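You operate a simulated robot arm through the tools that you are given. There is no shell and no other tool.

You run a simulated two-armed robot. Do the job below in one go: nothing can be reset, and whatever is moved stays where it is left.

TASK
Pick up the tint brush with one hand, pass it to the other hand and put it on the shelf under the welding table.

Only the result counts: the job must be done as asked and must still hold three seconds after the hand-in. Knocking over, shifting, dropping, spilling or breaking anything else fails it.

THE ROBOT
Two 6-joint arms with three-finger grippers on one trunk, on a base that moves. Base frame: it is fixed to the floor where the robot stands at the start and does not move with it; the origin is under the middle of the robot, x ahead of it, y to its left, z up; the surface under the hand at the start is at about z = 850. Lengths are in mm, angles in rad, forces in N, time in s.
The left shoulder is at the start at [40, 148, 1370], the right one opposite. With the tool pointing down near the work surface each hand reaches from about 320 to 540 mm from the robot's upright axis, wherever it stands, measured 20 degrees to its own side. Places, roughly: shelf under the welding table (80x15 cm) [760, 280, 300]. Payload 2.69 kg a hand.
Tool frame (each hand has its own): the origin (TCP) lies between the finger pads and is the grasp point; the fingertips stand 29 mm ahead of it; z points along the fingers, y is the line along which they close. The gripper opens to 120 mm; its body begins 78 mm behind the TCP.
Orientation is that of the tool frame in the base frame, as [roll, pitch, yaw] about the fixed x, y, z axes, in that order (R = Rz(yaw) Ry(pitch) Rx(roll)). With the fingers straight down and closing along the base's y, the tool's x points along the base's -x, its y along +y and its z along -z.

THE INTERFACE
- The arms move only by the tool drive_tool. It takes "left_commands", "right_commands" or both (then of equal length, played together; a hand with none holds still); each is a list of rows, each an object (a shift or turn left out is 0, a gripper value left out holds the last) with "hand": the gripper command, from -1 (shut) to 1 (fully open), values between in proportion; "xyz": the shift along the base's x, y, z in mm, a list of three; "turn": the turn, a rotation vector about the base's x, y, z in rad, a list of three. In form: [{"hand": hand, "xyz": [tx, ty, tz], "turn": [ax, ay, az]}, ...]. A call has 1 to 20 rows; each row shifts and turns the commanded pose from where the row before left it. Rows are played at 5 a second. More than 50 mm and 0.15 rad between two rows, or a gripper value outside its range, and nothing of the call is played. A pose out of reach is approached as far as the arm can. The call stops where the force on the tool passes 40 N (or 10 N more than at its start, if that is more) or the arm is blocked; 0.2 s more then pass. The fingers move at their own pace (about 96.1 mm/s each) and stop on an object; they squeeze with about 44 N. The grip force told is the motor's: it shows also when the fingers shut on nothing. Time passes only in rows, and 0.2 s behind the last, so rows that do not move let the fingers close. It gives the time, the measured TCP pose, the force on the tool (base axes), the opening and the grip force at its end, in the units of the frame above (readings bear some noise), with the torque about the TCP (base axes, N m) and any sound that the robot's microphone picked up.
- Cameras (640 x 400 px; columns grow to the right, rows downward): "scene" is now at [100.5, 11.5, 1578.1]; the picture's right is [0.27, -0.96, 0.00], its down [-0.82, -0.23, -0.52] and it looks along [0.50, 0.14, -0.86] (base axes); focal length 248 px, centre (320, 200). "left" rides on the left gripper at [63, 0, -104] in its tool frame; the picture's right is [0.00, 1.00, 0.00], its down [-0.83, 0.00, -0.56] and it looks along [-0.56, 0.00, 0.83] (tool axes); focal length 275 px, centre (320, 200). "right" rides on the right gripper at [63, 0, -104] in its tool frame; the picture's right is [0.00, 1.00, 0.00], its down [-0.83, 0.00, -0.56] and it looks along [-0.56, 0.00, 0.83] (tool axes); focal length 275 px, centre (320, 200). There is no depth. A picture from a camera that has moved, and an enlarged one, comes with that camera's place and axes in the base frame and with its lens. The place of the scene camera against the robot may be out by one fixed shift of up to 25 mm in any direction.
- capture(camera): a new picture of that camera. It takes no simulated time.
- lift_body(by): moves the trunk up (or, below 0, down) by that many mm; the arms and the scene camera ride with it, the base frame stays. It gives what a move gives, with no picture.
- roll_base(legs): drives the robot by 1 to 6 legs, each [ahead, turn to the left] in mm and rad, along the robot's own axes; the way and the turn of a leg run together, so that a leg with both is an arc; at most 1500 mm and 3.142 rad a leg. The arms and the cameras ride along, it lands a little off, and it stops where it bumps. It gives what a move gives.
- pan_tilt(pan, tilt): turns the head with the scene camera to pan (to the left, within 1.501 rad either way) and tilt (down, from -0.506 to 1.204), counted from straight ahead of the robot. It gives what a move gives.
- inspect(camera, box): a new picture of the part [left, top, right, bottom] of that camera's present view, enlarged. It takes no simulated time.
- hand_in(): hands the job in; it is judged then, once.

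Nothing tells you exact positions but the pictures and the camera data. Unless the task says otherwise, let go and move clear before handing in.

The tools are called by a JSON object that holds its "op" and its "data". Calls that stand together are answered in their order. drive_tool: Moves the arms, as the interface text tells. Its arguments: {"type":"object","properties":{"left_commands":{"type":"array","items":{"type":"object","properties":{"hand":{"type":"number"},"xyz":{"type":"array","items":{"type":"number"}},"turn":{"type":"array","items":{"type":"number"}}}}},"right_commands":{"type":"array","items":{"type":"object","properties":{"hand":{"type":"number"},"xyz":{"type":"array","items":{"type":"number"}},"turn":{"type":"array","items":{"type":"number"}}}}}},"required":[]} The other tools are called the same way: lift_body (by) moves the trunk up or down; roll_base (legs) drives the base; pan_tilt (pan, tilt) turns the head that bears the scene camera; capture (camera) takes a picture; inspect (camera, box) takes an enlarged picture of a part of a camera's view; hand_in () hands the job in.

At the start:

```text
t: 0.0
left_position: [405.4, 360.4, 1001.0]
left_tool_rot: [3.141, -0.001, 3.141]
left_contact_force: [-0.1, -0.4, 0.0]
left_torque: [-0.03, -0.01, -0.03]
left_finger_gap: 120.0
left_grasp_force: 0.0
right_position: [529.5, -119.8, 1102.4]
right_tool_rot: [-3.141, -0.001, -3.141]
right_contact_force: [0.3, -0.6, -0.6]
right_torque: [0.01, 0.02, 0.0]
right_finger_gap: 119.9
right_grasp_force: 0.0
trunk travel left (down, up): [-497.0, 0.0]
robot x, y, heading: [2.3, 6.3, -0.0]
head pan, tilt (commanded): [0.274, 1.028]
```

scene: 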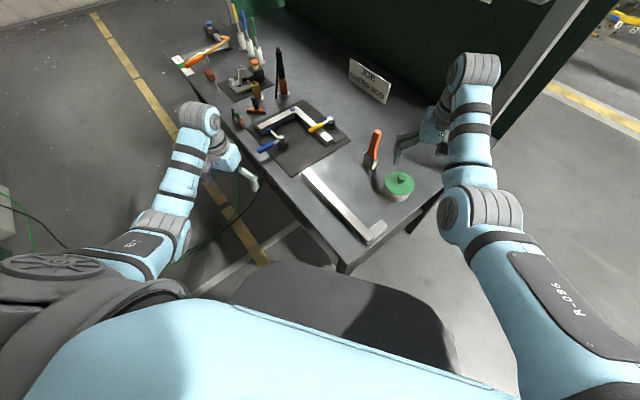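
right: 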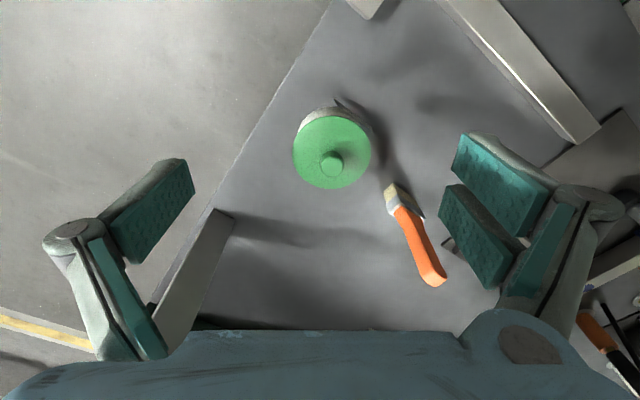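
left: 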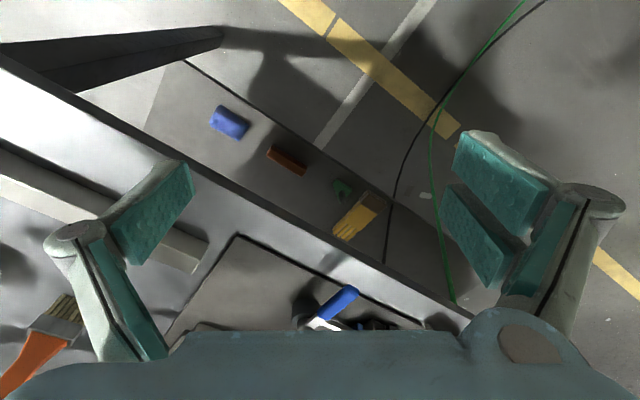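

I see a table with a square, a green disc (lid/pot), an orange-handled brush, a tray of tools, and below the table a shelf with a few items. I'll first look closer at the brush and the shelf.

{"op": "inspect", "data": {"camera": "scene", "box": [330, 100, 450, 220]}}

{"op": "inspect", "data": {"camera": "right", "box": [260, 80, 500, 320]}}

{"op": "inspect", "data": {"camera": "left", "box": [80, 40, 480, 320]}}

{"op": "inspect", "data": {"camera": "scene", "box": [160, 0, 360, 160]}}

```text
3.33 times, centred on (390, 160) of scene
camera zoom: at [100.5, 11.5, 1578.1], right [0.27, -0.96, 0.0], down [-0.82, -0.23, -0.52], along [0.5, 0.14, -0.86], focal length 826 px, centre (87, 333)
```

zoom: 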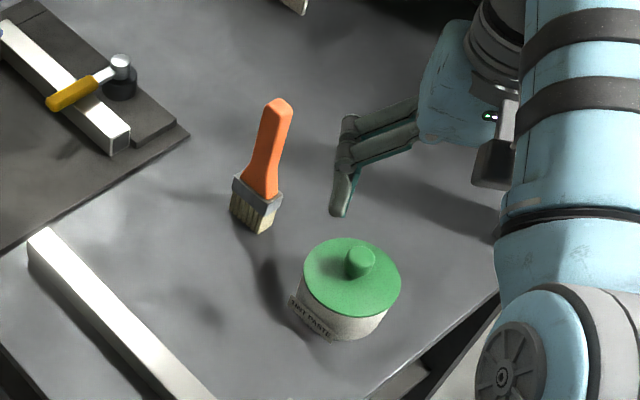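

```text
1.67 times, centred on (380, 200) of right
camera zoom: at [466.4, -120.1, 1204.7], right [0.0, 1.0, 0.0], down [0.83, 0.0, 0.56], along [0.56, 0.0, -0.83], focal length 459 px, centre (220, 200)
```

zoom: 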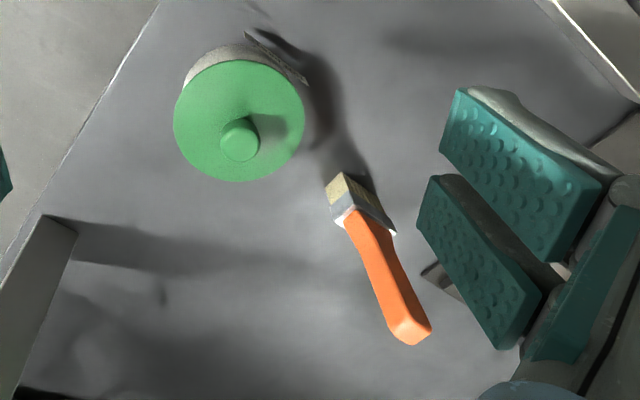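

```text
1.43 times, centred on (280, 180) of left
camera zoom: at [342.4, 359.8, 1103.9], right [0.0, 1.0, 0.0], down [0.83, 0.0, 0.56], along [0.56, 0.0, -0.83], focal length 393 px, centre (377, 229)
```

zoom: 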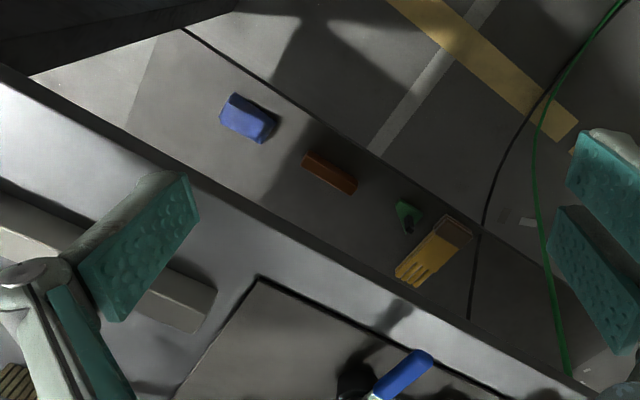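

```text
2.50 times, centred on (260, 80) of scene
camera zoom: at [100.5, 11.5, 1578.1], right [0.27, -0.96, 0.0], down [-0.82, -0.23, -0.52], along [0.5, 0.14, -0.86], focal length 620 px, centre (470, 500)
```

zoom: 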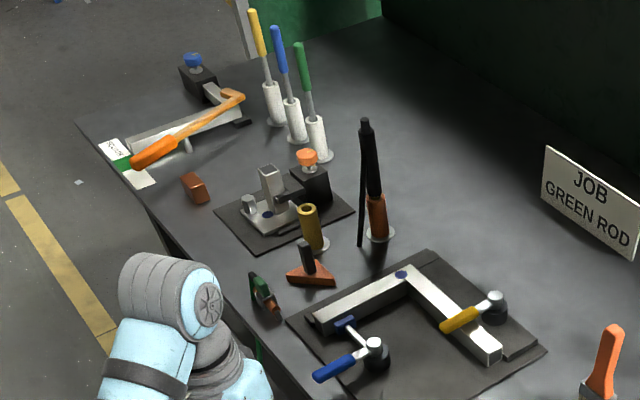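

The brush appears to stand upright on its bristles at about (695, -10), top near z 1030. The table is turned about 52° to the robot with its near corner around (310, 10); the shelf runs under the front-left edge and already has things on it. I'll look around with the head before moving.

{"op": "pan_tilt", "data": {"pan": 0.0, "tilt": 1.2}}

{"op": "capture", "data": {"camera": "scene"}}

{"op": "pan_tilt", "data": {"pan": 0.8, "tilt": 0.9}}

{"op": "capture", "data": {"camera": "scene"}}

{"op": "pan_tilt", "data": {"pan": -0.7, "tilt": 0.9}}

{"op": "capture", "data": {"camera": "scene"}}

```text
t: 0.8
left_position: [405.3, 359.6, 999.4]
left_tool_rot: [3.141, 0.0, -3.14]
left_contact_force: [0.1, -0.5, 0.3]
left_torque: [0.0, 0.02, 0.01]
left_finger_gap: 120.2
left_grasp_force: 0.0
right_position: [529.3, -119.3, 1101.0]
right_tool_rot: [3.141, -0.001, -3.141]
right_contact_force: [0.3, 0.2, 0.1]
right_torque: [-0.01, -0.04, 0.02]
right_finger_gap: 120.0
right_grasp_force: 0.1
trunk travel left (down, up): [-497.0, 0.0]
robot x, y, heading: [-0.0, -3.5, -0.0]
head pan, tilt (commanded): [0.0, 1.201]
```

```text
taken
camera scene: at [91.1, -6.9, 1567.5], right [0.0, -1.0, 0.0], down [-0.93, 0.0, -0.36], along [0.36, 0.0, -0.93], focal length 248 px, centre (320, 200)
```

scene: 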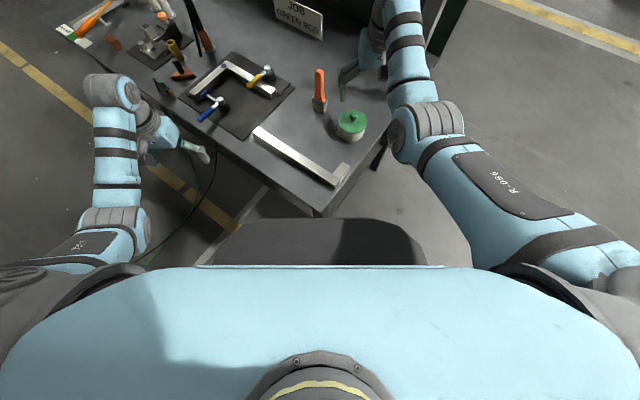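

```text
t: 1.9
left_position: [406.0, 359.9, 1000.9]
left_tool_rot: [-3.141, 0.0, -3.141]
left_contact_force: [-0.7, -0.5, -0.2]
left_torque: [0.02, -0.02, -0.01]
left_finger_gap: 120.2
left_grasp_force: 0.0
right_position: [529.3, -119.5, 1100.1]
right_tool_rot: [3.141, -0.001, 3.141]
right_contact_force: [0.6, -0.3, -0.8]
right_torque: [-0.02, -0.03, 0.0]
right_finger_gap: 120.1
right_grasp_force: 0.0
trunk travel left (down, up): [-497.0, 0.0]
robot x, y, heading: [2.3, -2.6, 0.002]
head pan, tilt (commanded): [0.799, 0.901]
```

```text
taken
camera scene: at [87.8, 47.1, 1587.3], right [0.72, -0.7, 0.0], down [-0.55, -0.56, -0.62], along [0.43, 0.44, -0.78], focal length 248 px, centre (320, 200)
```

scene: 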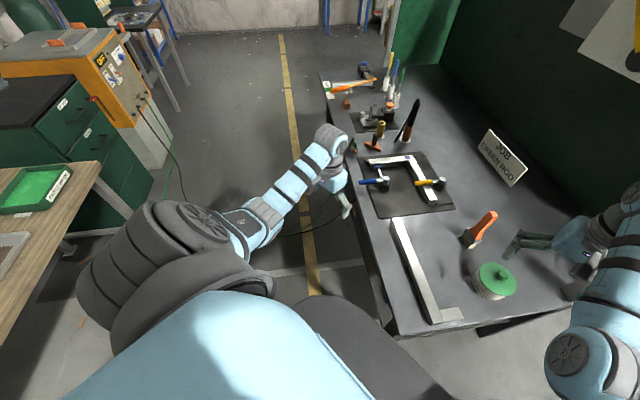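

```text
t: 3.5
left_position: [405.6, 360.4, 1000.7]
left_tool_rot: [-3.141, 0.001, -3.141]
left_contact_force: [0.0, -0.4, -0.9]
left_torque: [0.04, 0.01, 0.01]
left_finger_gap: 120.1
left_grasp_force: 0.0
right_position: [528.3, -118.7, 1100.9]
right_tool_rot: [-3.141, -0.001, -3.141]
right_contact_force: [0.5, -0.1, -0.3]
right_torque: [0.02, 0.01, -0.02]
right_finger_gap: 119.9
right_grasp_force: 0.2
trunk travel left (down, up): [-497.0, 0.0]
robot x, y, heading: [3.0, 0.7, -0.005]
head pan, tilt (commanded): [-0.7, 0.901]
```

```text
taken
camera scene: at [93.0, -55.4, 1587.3], right [-0.64, -0.77, 0.0], down [-0.6, 0.5, -0.62], along [0.48, -0.4, -0.78], focal length 248 px, centre (320, 200)
```

scene: 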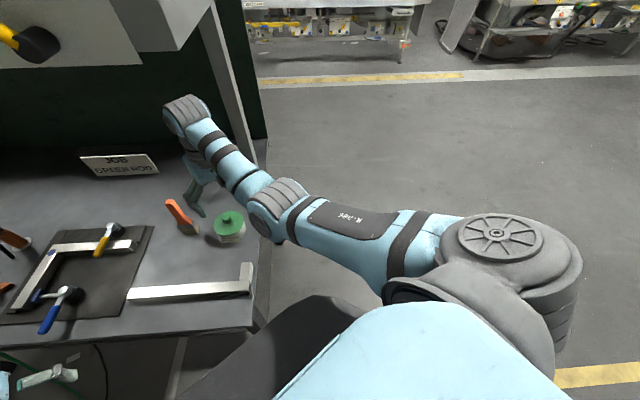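

I'm checking what the grey box in front of the robot is (base or chest), since it decides how near to the table I can go.

{"op": "inspect", "data": {"camera": "scene", "box": [180, 240, 380, 400]}}

{"op": "pan_tilt", "data": {"pan": 0.0, "tilt": 1.2}}

{"op": "inspect", "data": {"camera": "scene", "box": [200, 130, 440, 290]}}

```text
2.50 times, centred on (280, 320) of scene
camera zoom: at [93.0, -55.4, 1587.3], right [-0.64, -0.77, 0.0], down [-0.6, 0.5, -0.62], along [0.48, -0.4, -0.78], focal length 620 px, centre (420, -100)
```

zoom: 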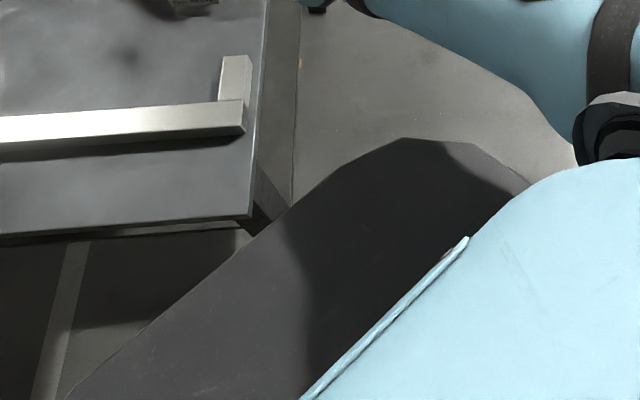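

```text
t: 4.6
left_position: [405.7, 360.0, 999.7]
left_tool_rot: [3.14, 0.001, 3.141]
left_contact_force: [-0.1, -0.7, -0.2]
left_torque: [-0.02, -0.01, 0.01]
left_finger_gap: 120.2
left_grasp_force: 0.0
right_position: [529.4, -119.3, 1101.4]
right_tool_rot: [3.141, -0.001, 3.141]
right_contact_force: [0.3, -0.1, 0.5]
right_torque: [-0.01, -0.01, 0.02]
right_finger_gap: 120.0
right_grasp_force: 0.1
trunk travel left (down, up): [-497.0, 0.0]
robot x, y, heading: [1.1, -1.4, -0.002]
head pan, tilt (commanded): [0.0, 1.201]
```

```text
2.50 times, centred on (320, 210) of scene
camera zoom: at [91.0, -7.0, 1567.5], right [0.0, -1.0, 0.0], down [-0.93, 0.0, -0.36], along [0.36, 0.0, -0.93], focal length 620 px, centre (320, 175)
```

zoom: 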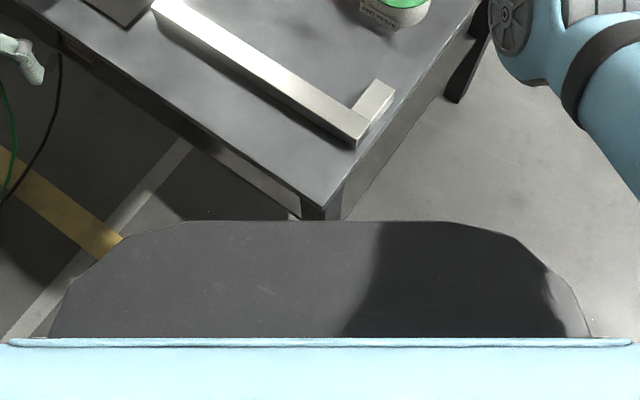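

The grey box's height is unclear from the head camera. I'll turn the left hand (free over the aisle) by -90° so that its camera looks toward the robot's front and the table leg.

{"op": "drive_tool", "data": {"left_commands": [{"turn": [0, 0, -0.1428]}, {"turn": [0, 0, -0.1428]}, {"turn": [0, 0, -0.1428]}, {"turn": [0, 0, -0.1428]}, {"turn": [0, 0, -0.1428]}, {"turn": [0, 0, -0.1428]}, {"turn": [0, 0, -0.1428]}, {"turn": [0, 0, -0.1428]}, {"turn": [0, 0, -0.1428]}, {"turn": [0, 0, -0.1428]}, {"turn": [0, 0, -0.1428]}]}}

{"op": "capture", "data": {"camera": "left"}}

```text
t: 7.0
left_position: [406.8, 359.2, 999.5]
left_tool_rot: [3.141, 0.0, 1.57]
left_contact_force: [0.6, 0.1, -0.2]
left_torque: [0.01, 0.03, 0.01]
left_finger_gap: 119.8
left_grasp_force: 0.1
right_position: [530.4, -119.7, 1100.4]
right_tool_rot: [-3.14, -0.001, 3.141]
right_contact_force: [0.0, 0.4, 0.1]
right_torque: [0.0, 0.0, -0.01]
right_finger_gap: 119.8
right_grasp_force: 0.0
trunk travel left (down, up): [-497.0, 0.0]
robot x, y, heading: [1.9, -0.5, 0.002]
head pan, tilt (commanded): [0.0, 1.201]
```

```text
taken
camera left: at [405.9, 422.4, 1104.1], right [1.0, -0.01, 0.0], down [-0.01, -0.83, 0.56], along [0.0, -0.56, -0.83], focal length 275 px, centre (320, 200)
```

left: 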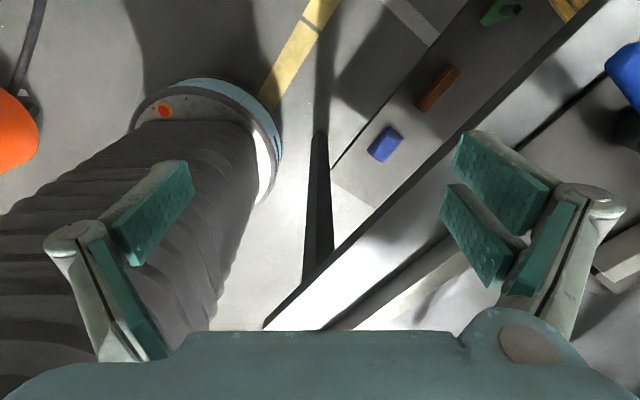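

The base is round (radius ~255) with a column of about 215 mm radius, so I can stand near the table's front edge. I'm zooming to get the table edge and shelf geometry right.

{"op": "inspect", "data": {"camera": "left", "box": [240, 0, 640, 340]}}

{"op": "inspect", "data": {"camera": "left", "box": [320, 0, 520, 200]}}

```text
1.18 times, centred on (440, 170) of left
camera zoom: at [405.9, 422.4, 1104.1], right [1.0, -0.01, 0.0], down [-0.01, -0.83, 0.56], along [0.0, -0.56, -0.83], focal length 324 px, centre (179, 235)
```

zoom: 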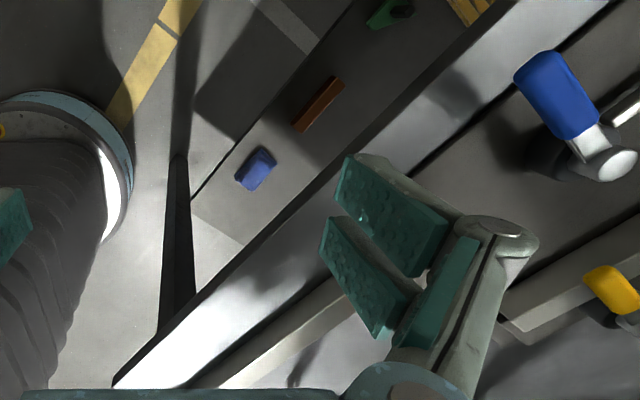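

```text
2.00 times, centred on (420, 100) of left
camera zoom: at [405.9, 422.4, 1104.1], right [1.0, -0.01, 0.0], down [-0.01, -0.83, 0.56], along [0.0, -0.56, -0.83], focal length 551 px, centre (120, 400)
```

zoom: 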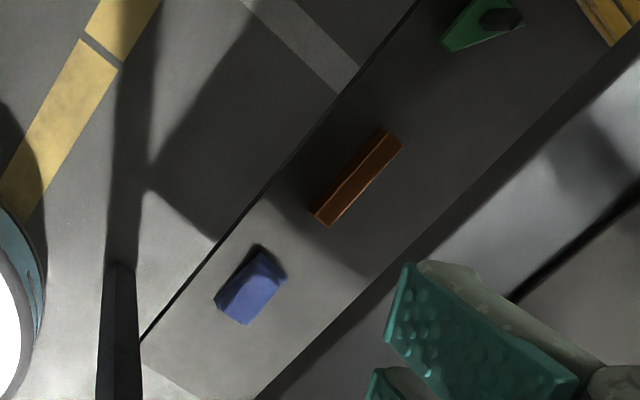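

The front edge of the table runs along about (0.60, 0.80) from the corner near (313, 3); the shelf lies 105–255 mm behind that edge with a blue block, a brown bar and other items on it. I'll raise both hands, then drive round to stand facing the front edge.

{"op": "drive_tool", "data": {"left_commands": [{"xyz": [0, 0, 40]}, {"xyz": [0, 0, 40]}, {"xyz": [0, 0, 40]}], "right_commands": [{"xyz": [-25, 0, 40]}, {"xyz": [-25, 0, 40]}, {"xyz": [-25, 0, 40]}]}}

{"op": "roll_base", "data": {"legs": [[0, 1.2]]}}

{"op": "pan_tilt", "data": {"pan": 0.0, "tilt": 0.7}}

{"op": "capture", "data": {"camera": "scene"}}

```text
t: 8.0
left_position: [419.7, 396.3, 1035.6]
left_tool_rot: [3.14, -0.001, 1.568]
left_contact_force: [0.5, -0.7, -0.4]
left_torque: [0.0, -0.01, 0.03]
left_finger_gap: 120.2
left_grasp_force: 0.0
left hand out of reach, approached as far as the arm can: row 1, 2, 3
right_position: [536.2, -101.4, 1175.7]
right_tool_rot: [3.141, -0.058, -3.141]
right_contact_force: [-0.5, 0.3, 0.0]
right_torque: [0.02, -0.03, 0.0]
right_finger_gap: 119.8
right_grasp_force: 0.0
right hand out of reach, approached as far as the arm can: row 1, 2, 3
trunk travel left (down, up): [-497.0, 0.0]
robot x, y, heading: [-2.3, -1.0, -0.004]
head pan, tilt (commanded): [0.0, 1.201]
stopped in row 3 (right hand): the arm was blocked; the commanded pose is now the measured one
```

```text
t: 11.3
left_position: [-198.1, 545.9, 1034.1]
left_tool_rot: [3.14, 0.001, 2.732]
left_contact_force: [0.4, -0.3, -0.6]
left_torque: [-0.02, 0.01, 0.02]
left_finger_gap: 120.0
left_grasp_force: 0.1
right_position: [304.5, 454.8, 1177.4]
right_tool_rot: [-3.139, -0.057, -1.977]
right_contact_force: [-0.5, -0.3, -0.3]
right_torque: [0.02, -0.01, -0.02]
right_finger_gap: 120.1
right_grasp_force: 0.2
trunk travel left (down, up): [-497.0, 0.0]
robot x, y, heading: [-5.1, 4.1, 1.159]
head pan, tilt (commanded): [0.0, 1.201]
```

```text
t: 12.2
left_position: [-199.6, 545.2, 1033.0]
left_tool_rot: [3.141, 0.002, 2.731]
left_contact_force: [0.1, -0.2, 0.7]
left_torque: [0.01, 0.02, 0.01]
left_finger_gap: 120.2
left_grasp_force: 0.0
right_position: [304.7, 456.4, 1178.7]
right_tool_rot: [-3.14, -0.056, -1.979]
right_contact_force: [-0.1, 0.2, 0.9]
right_torque: [0.0, 0.01, 0.0]
right_finger_gap: 120.2
right_grasp_force: 0.0
trunk travel left (down, up): [-497.0, 0.0]
robot x, y, heading: [-0.1, -0.5, 1.159]
head pan, tilt (commanded): [0.0, 0.7]
```

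```text
taken
camera scene: at [55.2, 89.6, 1603.4], right [0.92, -0.4, 0.0], down [-0.26, -0.59, -0.76], along [0.3, 0.7, -0.64], focal length 248 px, centre (320, 200)
```

scene: 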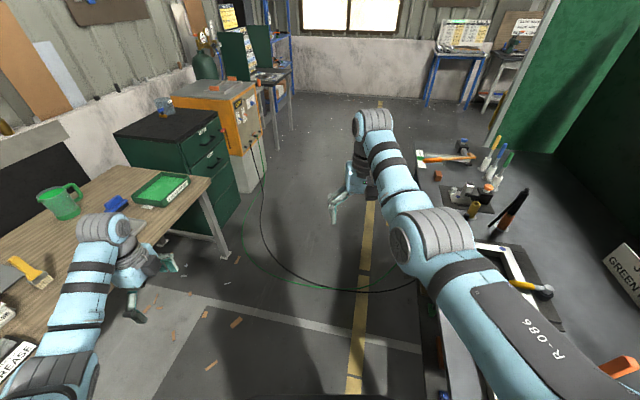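

The arms can't fold much closer, but the way is clear. I'll drive along the aisle to stand in front of the table's long edge and then turn to face it.

{"op": "roll_base", "data": {"legs": [[580, 0]]}}

{"op": "capture", "data": {"camera": "left"}}

```text
t: 15.5
left_position: [31.8, 1080.5, 1035.0]
left_tool_rot: [3.137, 0.003, 2.732]
left_contact_force: [-0.1, -0.1, -0.3]
left_torque: [0.03, -0.03, -0.01]
left_finger_gap: 120.1
left_grasp_force: 0.0
right_position: [537.5, 990.6, 1178.6]
right_tool_rot: [-3.14, -0.053, -1.978]
right_contact_force: [0.5, -0.5, 0.0]
right_torque: [0.04, 0.01, 0.03]
right_finger_gap: 120.2
right_grasp_force: 0.0
trunk travel left (down, up): [-497.0, 0.0]
robot x, y, heading: [230.7, 537.3, 1.162]
head pan, tilt (commanded): [0.0, 0.7]
```

```text
taken
camera left: at [-25.6, 1104.7, 1138.6], right [0.4, 0.92, 0.0], down [0.76, -0.34, 0.56], along [0.51, -0.22, -0.83], focal length 275 px, centre (320, 200)
```

left: 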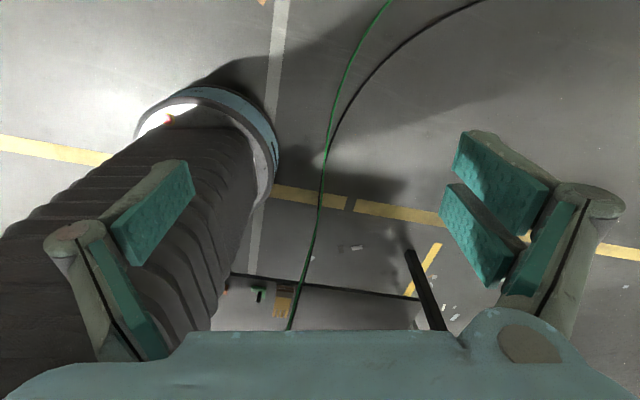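

The floor here is clear. Now I turn to face the table edge.

{"op": "roll_base", "data": {"legs": [[0, -1.8]]}}

{"op": "pan_tilt", "data": {"pan": 0.0, "tilt": 0.95}}

{"op": "capture", "data": {"camera": "scene"}}

{"op": "capture", "data": {"camera": "right"}}

{"op": "capture", "data": {"camera": "left"}}

```text
t: 20.3
left_position: [808.0, 609.1, 1033.4]
left_tool_rot: [3.141, 0.001, 0.939]
left_contact_force: [0.1, 0.9, 0.6]
left_torque: [0.0, -0.02, 0.02]
left_finger_gap: 119.8
left_grasp_force: 0.1
right_position: [608.0, 138.6, 1176.9]
right_tool_rot: [-3.141, -0.056, 2.511]
right_contact_force: [-1.0, -0.8, -0.4]
right_torque: [-0.03, -0.01, 0.0]
right_finger_gap: 119.8
right_grasp_force: 0.0
trunk travel left (down, up): [-497.0, 0.0]
robot x, y, heading: [226.6, 537.6, -0.637]
head pan, tilt (commanded): [0.0, 0.7]
```

```text
t: 21.0
left_position: [808.4, 608.7, 1034.0]
left_tool_rot: [3.141, 0.002, 0.939]
left_contact_force: [-0.9, 0.1, -1.1]
left_torque: [0.02, -0.01, -0.02]
left_finger_gap: 119.8
left_grasp_force: 0.0
right_position: [607.3, 138.6, 1177.8]
right_tool_rot: [-3.141, -0.056, 2.512]
right_contact_force: [-0.1, -0.6, 0.1]
right_torque: [0.0, 0.02, -0.04]
right_finger_gap: 120.0
right_grasp_force: 0.0
trunk travel left (down, up): [-497.0, 0.0]
robot x, y, heading: [229.6, 536.1, -0.635]
head pan, tilt (commanded): [0.0, 0.949]
```

```text
taken
camera scene: at [321.9, 474.6, 1583.7], right [-0.59, -0.81, 0.0], down [-0.66, 0.48, -0.58], along [0.47, -0.34, -0.81], focal length 248 px, centre (320, 200)
```

scene: 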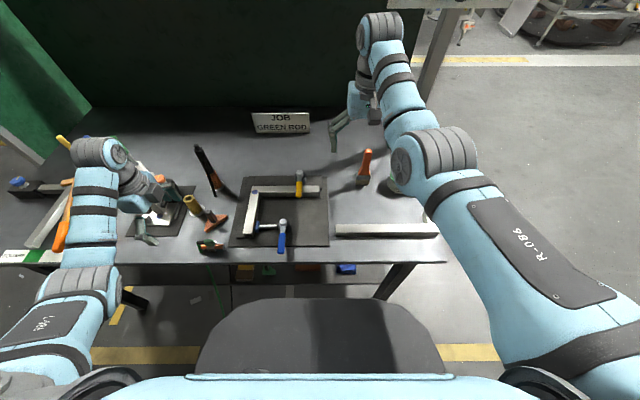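

```text
taken
camera right: at [563.0, 171.3, 1284.3], right [0.59, 0.81, 0.0], down [0.7, -0.5, 0.51], along [0.41, -0.3, -0.86], focal length 275 px, centre (320, 200)
```

right: 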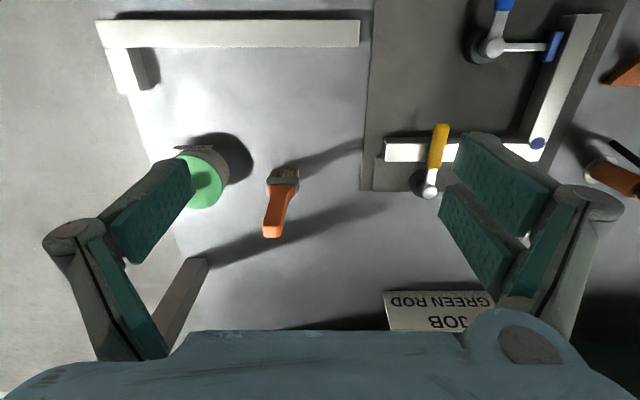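

```text
taken
camera left: at [844.7, 659.2, 1137.7], right [0.8, -0.59, 0.0], down [-0.49, -0.67, 0.56], along [-0.33, -0.45, -0.83], focal length 275 px, centre (320, 200)
```

left: 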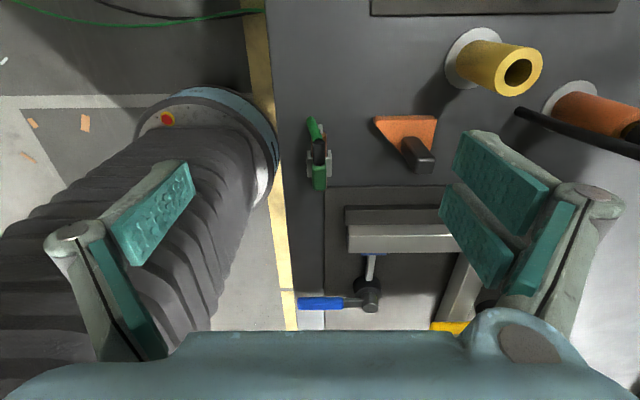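

I'm now facing the front edge. Next I zoom on the brush and pot from the right hand's camera and the head camera to fix their places.

{"op": "inspect", "data": {"camera": "right", "box": [160, 120, 320, 250]}}

{"op": "inspect", "data": {"camera": "scene", "box": [300, 110, 440, 240]}}

{"op": "inspect", "data": {"camera": "scene", "box": [180, 220, 460, 400]}}

```text
3.08 times, centred on (240, 185) of right
camera zoom: at [563.0, 171.3, 1284.3], right [0.59, 0.81, 0.0], down [0.7, -0.5, 0.51], along [0.41, -0.3, -0.86], focal length 847 px, centre (566, 246)
```

zoom: 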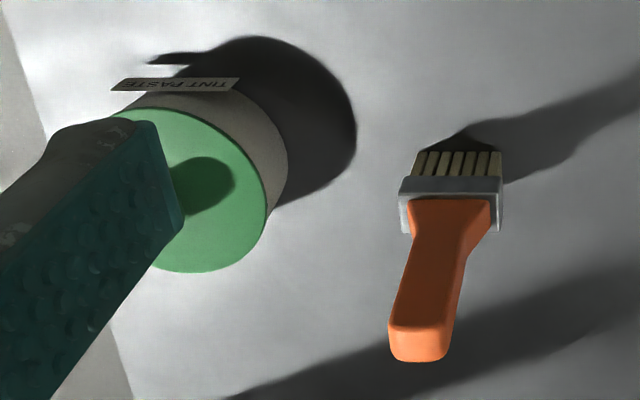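

```text
3.08 times, centred on (370, 175) of scene
camera zoom: at [321.9, 474.6, 1583.7], right [-0.59, -0.81, 0.0], down [-0.66, 0.48, -0.58], along [0.47, -0.34, -0.81], focal length 762 px, centre (166, 277)
```

zoom: 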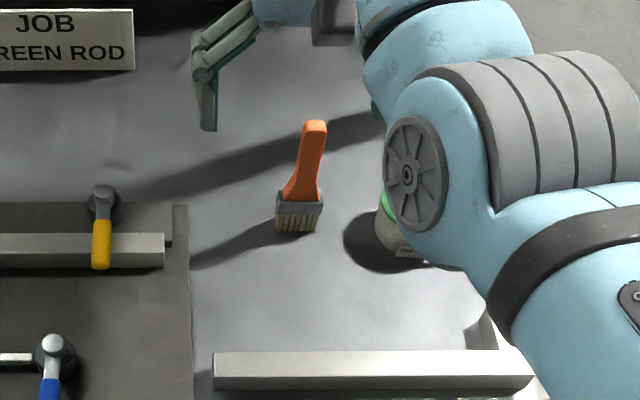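

```text
2.22 times, centred on (320, 310) of scene
camera zoom: at [321.9, 474.6, 1583.7], right [-0.59, -0.81, 0.0], down [-0.66, 0.48, -0.58], along [0.47, -0.34, -0.81], focal length 551 px, centre (320, -44)
```

zoom: 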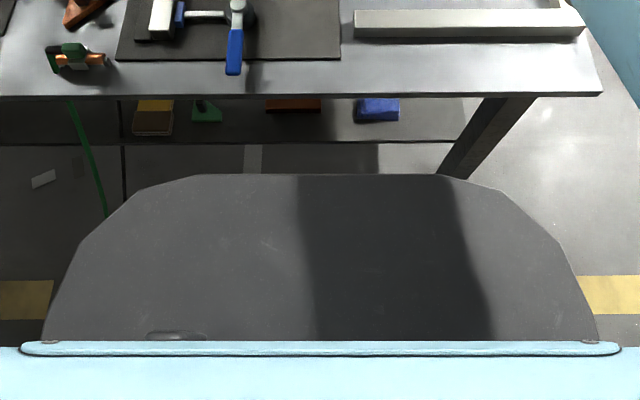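

The brush stands upright at about (697, -1), base ~50 mm wide along the table's length, top at z ≈ 1017; the pot is ~110 mm to its right. I'll drive 90 mm nearer to the table and then bring the right hand into a downward-forward pose.

{"op": "roll_base", "data": {"legs": [[90, 0]]}}

{"op": "capture", "data": {"camera": "scene"}}

```text
t: 22.1
left_position: [875.3, 562.3, 1036.1]
left_tool_rot: [3.136, 0.001, 0.941]
left_contact_force: [-0.1, 1.2, -0.1]
left_torque: [-0.09, -0.03, -0.01]
left_finger_gap: 119.9
left_grasp_force: 0.1
right_position: [675.7, 90.2, 1176.7]
right_tool_rot: [-3.139, -0.063, 2.516]
right_contact_force: [-0.7, -0.5, 1.1]
right_torque: [-0.02, -0.04, 0.02]
right_finger_gap: 120.2
right_grasp_force: 0.1
trunk travel left (down, up): [-497.0, 0.0]
robot x, y, heading: [304.7, 481.6, -0.634]
head pan, tilt (commanded): [0.0, 0.949]
```

```text
taken
camera scene: at [390.7, 425.0, 1583.6], right [-0.59, -0.81, 0.0], down [-0.66, 0.48, -0.58], along [0.47, -0.34, -0.81], focal length 248 px, centre (320, 200)
```

scene: 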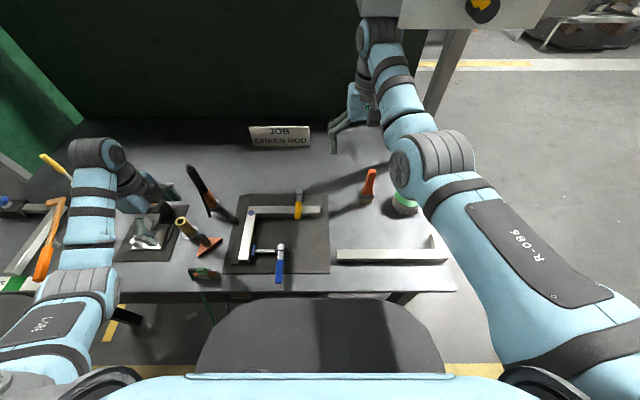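

The right hand is above the table near the brush. I'll lower it (tool down) to a standoff in front of the brush, with the fingers partly open, and look again.

{"op": "drive_tool", "data": {"right_commands": [{"hand": 0.4, "xyz": [-12.3, -5.8, -37]}, {"xyz": [-12.3, -5.8, -37]}, {"xyz": [-12.3, -5.8, -37]}, {"xyz": [-12.3, -5.8, -37]}, {"xyz": [-12.3, -5.8, -37]}]}}

{"op": "capture", "data": {"camera": "right"}}

{"op": "capture", "data": {"camera": "scene"}}

```text
t: 23.3
left_position: [877.9, 558.5, 1034.2]
left_tool_rot: [3.141, 0.0, 0.94]
left_contact_force: [-1.1, -0.4, -0.3]
left_torque: [0.0, -0.01, 0.02]
left_finger_gap: 119.7
left_grasp_force: 0.1
right_position: [617.1, 59.3, 989.8]
right_tool_rot: [-3.139, -0.065, 2.515]
right_contact_force: [-0.7, 0.6, -0.2]
right_torque: [0.03, -0.05, -0.01]
right_finger_gap: 84.0
right_grasp_force: 0.0
trunk travel left (down, up): [-497.0, 0.0]
robot x, y, heading: [306.1, 487.5, -0.63]
head pan, tilt (commanded): [0.0, 0.949]
```

```text
taken
camera right: at [572.2, 90.3, 1096.4], right [0.58, 0.81, 0.0], down [0.7, -0.5, 0.5], along [0.41, -0.29, -0.87], focal length 275 px, centre (320, 200)
```

right: 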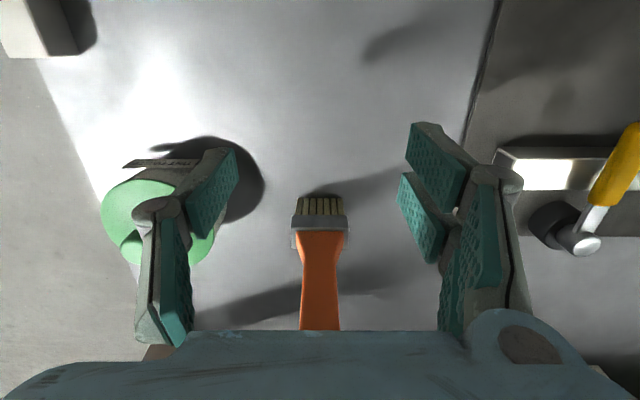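

```text
taken
camera scene: at [394.1, 420.9, 1583.6], right [-0.59, -0.81, 0.0], down [-0.66, 0.48, -0.58], along [0.47, -0.34, -0.81], focal length 248 px, centre (320, 200)
```

scene: 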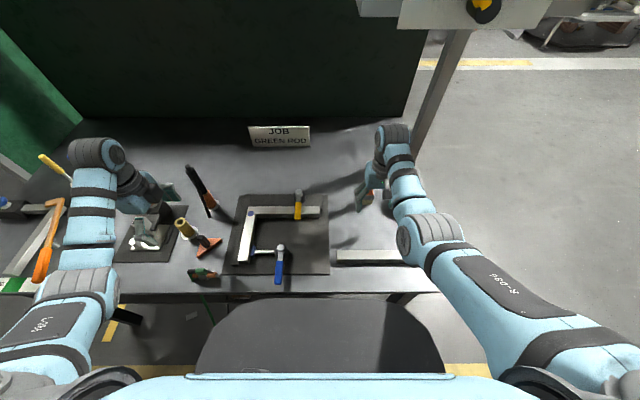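

{"op": "inspect", "data": {"camera": "right", "box": [80, 130, 440, 340]}}

{"op": "inspect", "data": {"camera": "right", "box": [270, 170, 370, 270]}}

```text
1.78 times, centred on (260, 235) of right
camera zoom: at [572.2, 90.3, 1096.4], right [0.58, 0.81, 0.0], down [0.7, -0.5, 0.5], along [0.41, -0.29, -0.87], focal length 489 px, centre (427, 138)
```

zoom: 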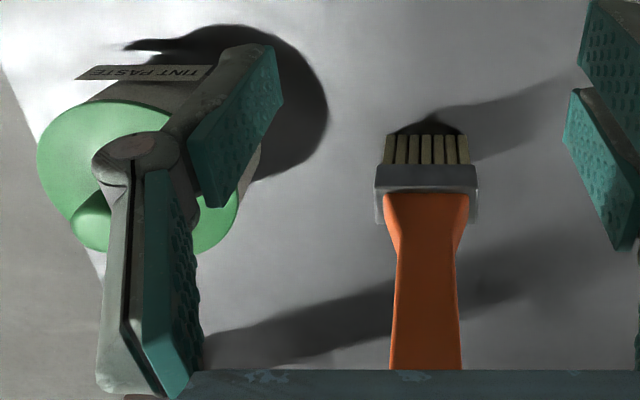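

```text
4.00 times, centred on (320, 220) of right
camera zoom: at [572.2, 90.3, 1096.4], right [0.58, 0.81, 0.0], down [0.7, -0.5, 0.5], along [0.41, -0.29, -0.87], focal length 1101 px, centre (320, 120)
```

zoom: 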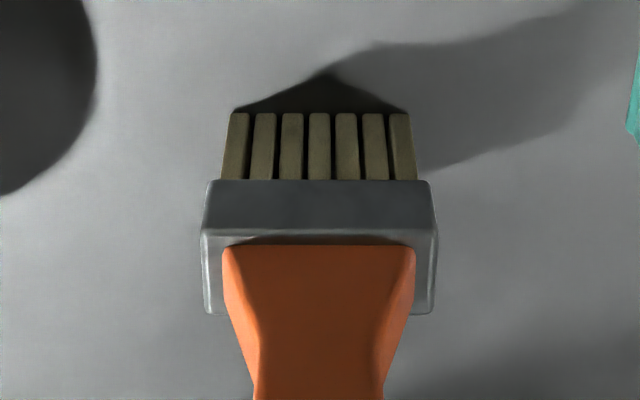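

The brush is exactly in line with the right hand: centre about (694.5, 1.8), ferrule z 884–905. I rotate the right tool to point forward and 30° down, at a standoff of 110 mm.

{"op": "drive_tool", "data": {"right_commands": [{"xyz": [0, 0, -5], "turn": [-0.0815, -0.1126, 0]}, {"xyz": [0, 0, -5], "turn": [-0.0815, -0.1126, 0]}, {"xyz": [0, 0, -5], "turn": [-0.0815, -0.1126, 0]}, {"xyz": [0, 0, -5], "turn": [-0.0815, -0.1126, 0]}, {"xyz": [0, 0, -5], "turn": [-0.0815, -0.1126, 0]}, {"xyz": [0, 0, -5], "turn": [-0.0815, -0.1126, 0]}, {"xyz": [0, 0, -5], "turn": [-0.0815, -0.1126, 0]}, {"xyz": [0, 0, -5], "turn": [-0.0815, -0.1126, 0]}]}}

{"op": "capture", "data": {"camera": "right"}}

{"op": "capture", "data": {"camera": "scene"}}

```text
t: 25.1
left_position: [877.4, 559.8, 1035.2]
left_tool_rot: [3.138, 0.001, 0.942]
left_contact_force: [-0.3, -0.4, 0.0]
left_torque: [-0.04, -0.02, 0.01]
left_finger_gap: 120.2
left_grasp_force: 0.2
right_position: [617.0, 60.3, 947.8]
right_tool_rot: [3.141, 1.048, 2.513]
right_contact_force: [0.0, -1.3, 0.9]
right_torque: [-0.02, 0.03, -0.01]
right_finger_gap: 84.0
right_grasp_force: 0.0
trunk travel left (down, up): [-497.0, 0.0]
robot x, y, heading: [302.6, 480.9, -0.629]
head pan, tilt (commanded): [0.0, 0.949]
```

```text
taken
camera right: at [519.6, 131.3, 945.6], right [0.59, 0.81, 0.0], down [-0.05, 0.04, 1.0], along [0.81, -0.58, 0.07], focal length 275 px, centre (320, 200)
```

right: 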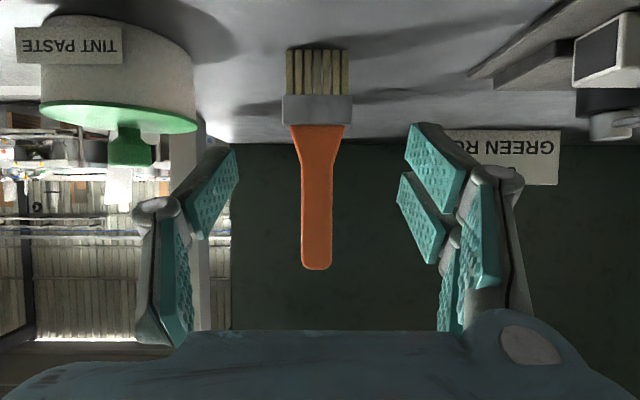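

```text
taken
camera scene: at [393.7, 422.2, 1583.7], right [-0.59, -0.81, 0.0], down [-0.66, 0.48, -0.58], along [0.47, -0.34, -0.81], focal length 248 px, centre (320, 200)
```

scene: 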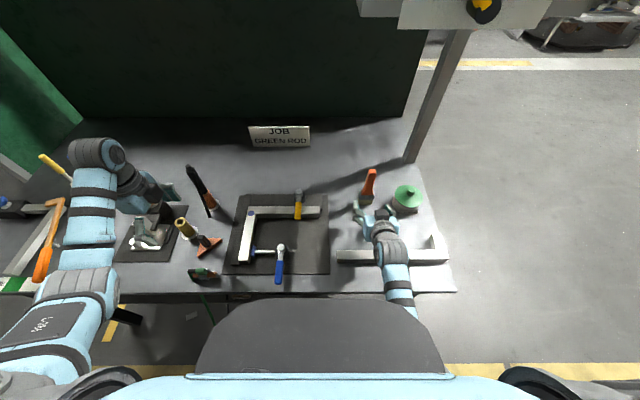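

The brush stands centred between the fingers, and the fingers clear the pot. Now I move in along the tool direction by 100 mm.

{"op": "drive_tool", "data": {"right_commands": [{"xyz": [11.6, -9.1, -8]}, {"xyz": [11.6, -9.1, -8]}, {"xyz": [11.6, -9.1, -8]}, {"xyz": [11.6, -9.1, -8]}]}}

{"op": "capture", "data": {"camera": "right"}}

```text
t: 26.1
left_position: [878.2, 559.6, 1035.1]
left_tool_rot: [3.139, -0.001, 0.94]
left_contact_force: [0.2, 0.4, 0.4]
left_torque: [0.0, 0.01, 0.0]
left_finger_gap: 120.2
left_grasp_force: 0.0
right_position: [664.8, 24.2, 916.7]
right_tool_rot: [-3.137, 1.044, 2.515]
right_contact_force: [0.2, -0.4, 0.2]
right_torque: [0.02, -0.01, 0.02]
right_finger_gap: 83.7
right_grasp_force: 0.0
trunk travel left (down, up): [-497.0, 0.0]
robot x, y, heading: [305.3, 483.6, -0.636]
head pan, tilt (commanded): [0.0, 0.949]
```

```text
taken
camera right: at [565.9, 93.6, 914.0], right [0.59, 0.81, -0.01], down [-0.05, 0.04, 1.0], along [0.81, -0.58, 0.06], focal length 275 px, centre (320, 200)
```

right: 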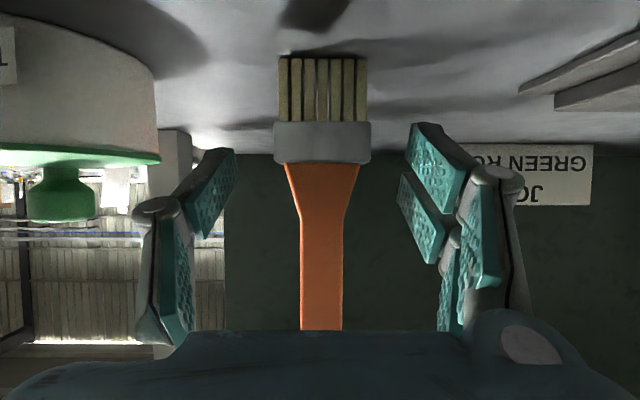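

{"op": "drive_tool", "data": {"right_commands": [{"xyz": [10.9, -9.2, -8.3]}, {"xyz": [10.9, -9.2, -8.3]}]}}

{"op": "capture", "data": {"camera": "right"}}

{"op": "inspect", "data": {"camera": "scene", "box": [320, 150, 460, 280]}}

```text
t: 26.7
left_position: [878.3, 558.6, 1034.8]
left_tool_rot: [3.139, 0.001, 0.94]
left_contact_force: [-0.1, 0.2, -0.4]
left_torque: [0.04, 0.03, -0.01]
left_finger_gap: 119.9
left_grasp_force: 0.1
right_position: [685.7, 4.7, 900.3]
right_tool_rot: [-3.14, 1.045, 2.513]
right_contact_force: [-0.3, -0.3, -0.6]
right_torque: [-0.01, -0.03, -0.04]
right_finger_gap: 83.9
right_grasp_force: 0.1
trunk travel left (down, up): [-497.0, 0.0]
robot x, y, heading: [304.7, 484.2, -0.633]
head pan, tilt (commanded): [0.0, 0.949]
```

```text
taken
camera right: at [588.1, 75.3, 897.7], right [0.59, 0.81, 0.0], down [-0.05, 0.04, 1.0], along [0.81, -0.58, 0.06], focal length 275 px, centre (320, 200)
```

right: 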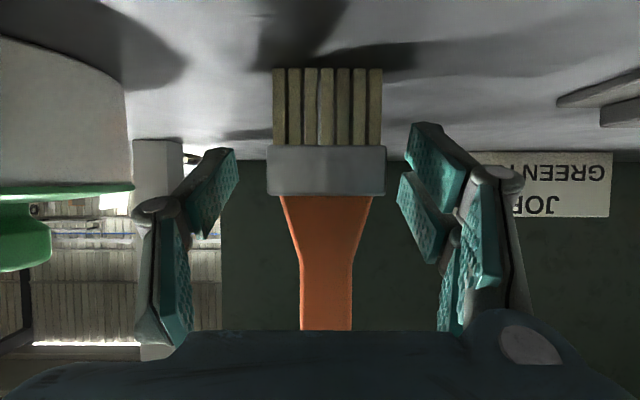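

```text
3.08 times, centred on (390, 215) of scene
camera zoom: at [395.3, 420.9, 1583.6], right [-0.59, -0.81, 0.0], down [-0.66, 0.48, -0.58], along [0.47, -0.34, -0.81], focal length 762 px, centre (105, 154)
```

zoom: 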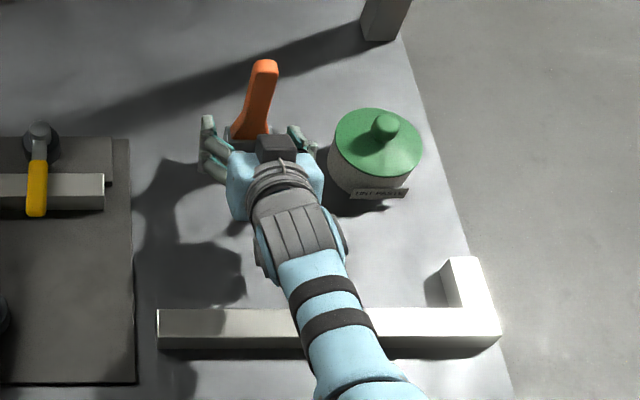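

The ferrule sits between the pads, about 3 mm off to one side. I centre that, then close the right hand.

{"op": "drive_tool", "data": {"right_commands": [{"hand": 0.2, "xyz": [1.7, 2.4, 0]}, {"hand": 0.0}, {"hand": -0.05}, {"hand": -0.1}, {"hand": -0.15}, {"hand": -0.25}, {"hand": -0.5}, {"hand": -1}, {"hand": -1}]}}

{"op": "capture", "data": {"camera": "right"}}

```text
t: 28.7
left_position: [877.2, 559.1, 1034.5]
left_tool_rot: [3.137, -0.001, 0.942]
left_contact_force: [-1.3, -0.5, -0.6]
left_torque: [0.01, -0.03, 0.01]
left_finger_gap: 120.0
left_grasp_force: 0.0
right_position: [687.8, 7.7, 901.5]
right_tool_rot: [-3.14, 1.047, 2.511]
right_contact_force: [1.1, 0.4, 1.5]
right_torque: [0.02, -0.05, -0.02]
right_finger_gap: 51.1
right_grasp_force: 44.3
trunk travel left (down, up): [-497.0, 0.0]
robot x, y, heading: [308.9, 481.9, -0.631]
head pan, tilt (commanded): [0.0, 0.949]
```

```text
taken
camera right: at [589.3, 78.4, 898.4], right [0.59, 0.81, 0.0], down [-0.05, 0.04, 1.0], along [0.81, -0.58, 0.07], focal length 275 px, centre (320, 200)
```

right: 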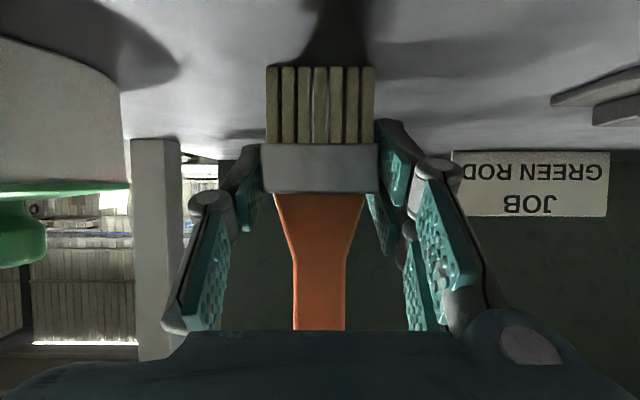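

The gripper closed on the ferrule (51 mm, 44 N). I'll lift it straight up.

{"op": "drive_tool", "data": {"right_commands": [{"xyz": [0, 0, 8]}, {"xyz": [0, 0, 20]}, {"xyz": [0, 0, 30]}, {"xyz": [0, 0, 30]}, {"xyz": [0, 0, 30]}]}}

{"op": "capture", "data": {"camera": "right"}}

{"op": "capture", "data": {"camera": "scene"}}

```text
t: 29.9
left_position: [878.2, 559.5, 1035.0]
left_tool_rot: [-3.142, 0.001, 0.941]
left_contact_force: [-0.4, 0.6, 0.6]
left_torque: [0.01, -0.02, 0.0]
left_finger_gap: 120.1
left_grasp_force: 0.1
right_position: [687.9, 8.7, 1018.3]
right_tool_rot: [-3.139, 1.046, 2.514]
right_contact_force: [0.8, -0.2, -0.5]
right_torque: [-0.01, 0.06, -0.02]
right_finger_gap: 51.3
right_grasp_force: 43.6
trunk travel left (down, up): [-497.0, 0.0]
robot x, y, heading: [304.9, 487.9, -0.63]
head pan, tilt (commanded): [0.0, 0.949]
```

```text
taken
camera right: at [588.4, 79.0, 1015.9], right [0.59, 0.81, -0.01], down [-0.05, 0.04, 1.0], along [0.81, -0.58, 0.06], focal length 275 px, centre (320, 200)
```

right: 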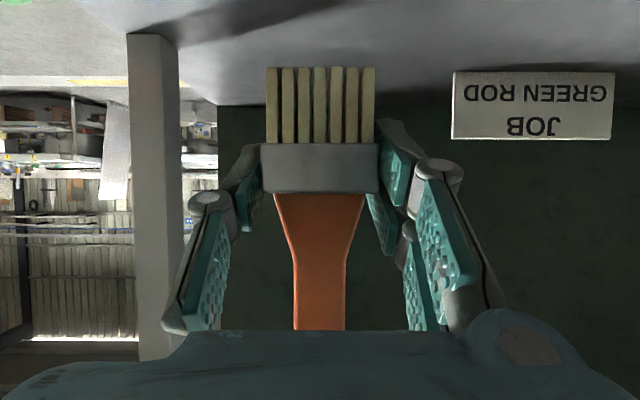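

```text
taken
camera scene: at [394.2, 422.2, 1583.7], right [-0.59, -0.81, 0.0], down [-0.66, 0.48, -0.58], along [0.47, -0.34, -0.81], focal length 248 px, centre (320, 200)
```

scene: 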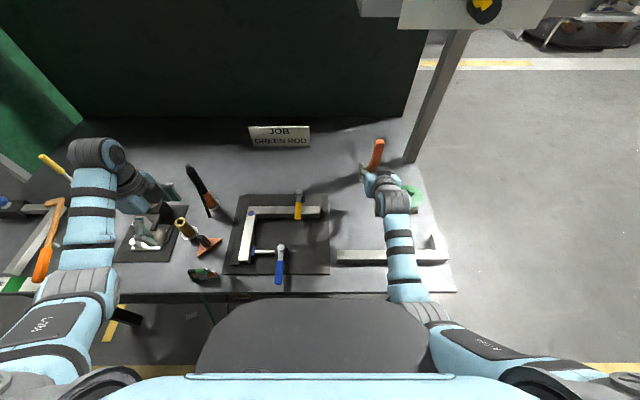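

The brush is held and lifted clear. Now I back the robot off 400 mm so the handover happens away from the table.

{"op": "roll_base", "data": {"legs": [[-400, 0]]}}

{"op": "capture", "data": {"camera": "scene"}}

{"op": "capture", "data": {"camera": "right"}}

```text
t: 32.4
left_position: [552.1, 796.6, 1034.0]
left_tool_rot: [3.141, 0.002, 0.941]
left_contact_force: [0.2, -0.5, 0.5]
left_torque: [0.03, 0.04, 0.05]
left_finger_gap: 120.2
left_grasp_force: 0.1
right_position: [363.1, 245.2, 1016.7]
right_tool_rot: [-3.14, 1.044, 2.511]
right_contact_force: [-0.8, 0.2, -1.7]
right_torque: [-0.01, 0.01, 0.0]
right_finger_gap: 51.1
right_grasp_force: 44.2
trunk travel left (down, up): [-497.0, 0.0]
robot x, y, heading: [-22.3, 723.9, -0.628]
head pan, tilt (commanded): [0.0, 0.949]
```

```text
taken
camera scene: at [71.1, 657.4, 1583.4], right [-0.59, -0.81, 0.0], down [-0.66, 0.48, -0.58], along [0.47, -0.34, -0.81], focal length 248 px, centre (320, 200)
```

scene: 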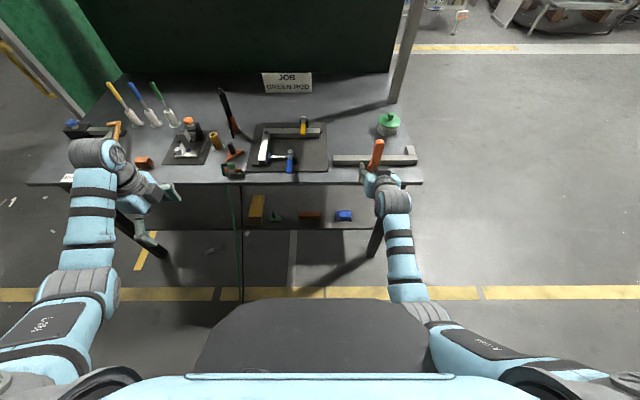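

```text
taken
camera right: at [264.4, 315.1, 1014.5], right [0.59, 0.81, 0.0], down [-0.05, 0.04, 1.0], along [0.81, -0.58, 0.06], focal length 275 px, centre (320, 200)
```

right: 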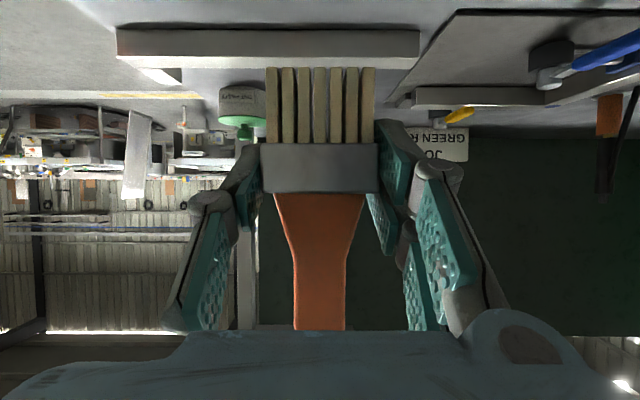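

The brush is held firmly away from the table. I'll bring the right hand with the brush in front of the robot's middle, lower, and turn the left hand back by 90° so that it can close on the handle from above.

{"op": "drive_tool", "data": {"left_commands": [{"turn": [0, 0, 0.1428]}, {"turn": [0, 0, 0.1428]}, {"turn": [0, 0, 0.1428]}, {"turn": [0, 0, 0.1428]}, {"turn": [0, 0, 0.1428]}, {"turn": [0, 0, 0.1428]}, {"turn": [0, 0, 0.1428]}, {"turn": [0, 0, 0.1428]}, {"turn": [0, 0, 0.1428]}, {"turn": [0, 0, 0.1428]}, {"turn": [0, 0, 0.1428]}], "right_commands": [{"xyz": [1.02, 17.3, -12.5]}, {"xyz": [1.02, 17.3, -12.5]}, {"xyz": [1.02, 17.3, -12.5]}, {"xyz": [1.02, 17.3, -12.5]}, {"xyz": [1.02, 17.3, -12.5]}, {"xyz": [1.02, 17.3, -12.5]}, {"xyz": [1.02, 17.3, -12.5]}, {"xyz": [1.02, 17.3, -12.5]}, {"xyz": [1.02, 17.3, -12.5]}, {"xyz": [1.02, 17.3, -12.5]}, {"xyz": [1.02, 17.3, -12.5]}]}}

{"op": "capture", "data": {"camera": "scene"}}

{"op": "capture", "data": {"camera": "left"}}

```text
t: 33.9
left_position: [551.7, 796.6, 1033.6]
left_tool_rot: [3.138, 0.003, 1.771]
left_contact_force: [-0.4, 0.3, 0.1]
left_torque: [-0.02, -0.03, 0.01]
left_finger_gap: 120.0
left_grasp_force: 0.1
right_position: [327.4, 280.0, 935.8]
right_tool_rot: [-2.842, 1.037, 2.746]
right_contact_force: [-0.6, 0.4, -1.2]
right_torque: [0.03, 0.04, 0.0]
right_finger_gap: 51.1
right_grasp_force: 43.5
trunk travel left (down, up): [-497.0, 0.0]
robot x, y, heading: [-21.3, 719.2, -0.63]
head pan, tilt (commanded): [0.0, 0.949]
stopped in row 7 (right hand): the arm was blocked; the commanded pose is now the measured one
```

```text
taken
camera scene: at [68.1, 659.3, 1583.7], right [-0.59, -0.81, 0.0], down [-0.66, 0.48, -0.58], along [0.47, -0.34, -0.81], focal length 248 px, centre (320, 200)
```

scene: 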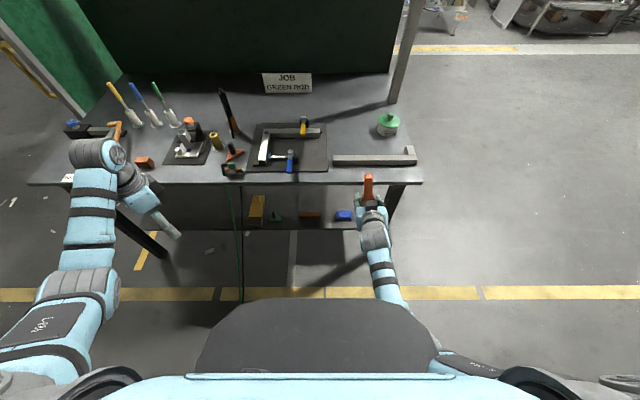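

```text
taken
camera left: at [538.9, 858.9, 1137.8], right [0.98, 0.19, 0.0], down [0.16, -0.81, 0.56], along [0.11, -0.55, -0.83], focal length 275 px, centre (320, 200)
```

left: 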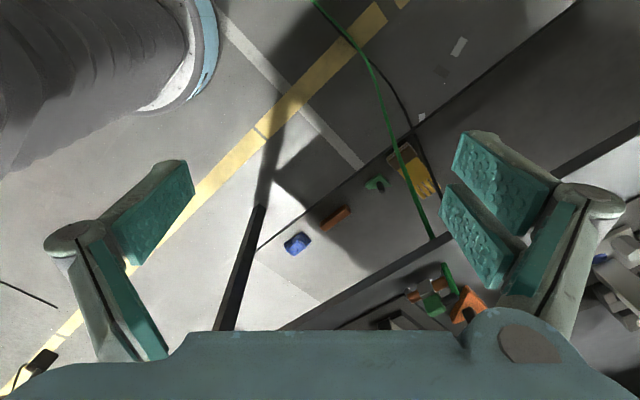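

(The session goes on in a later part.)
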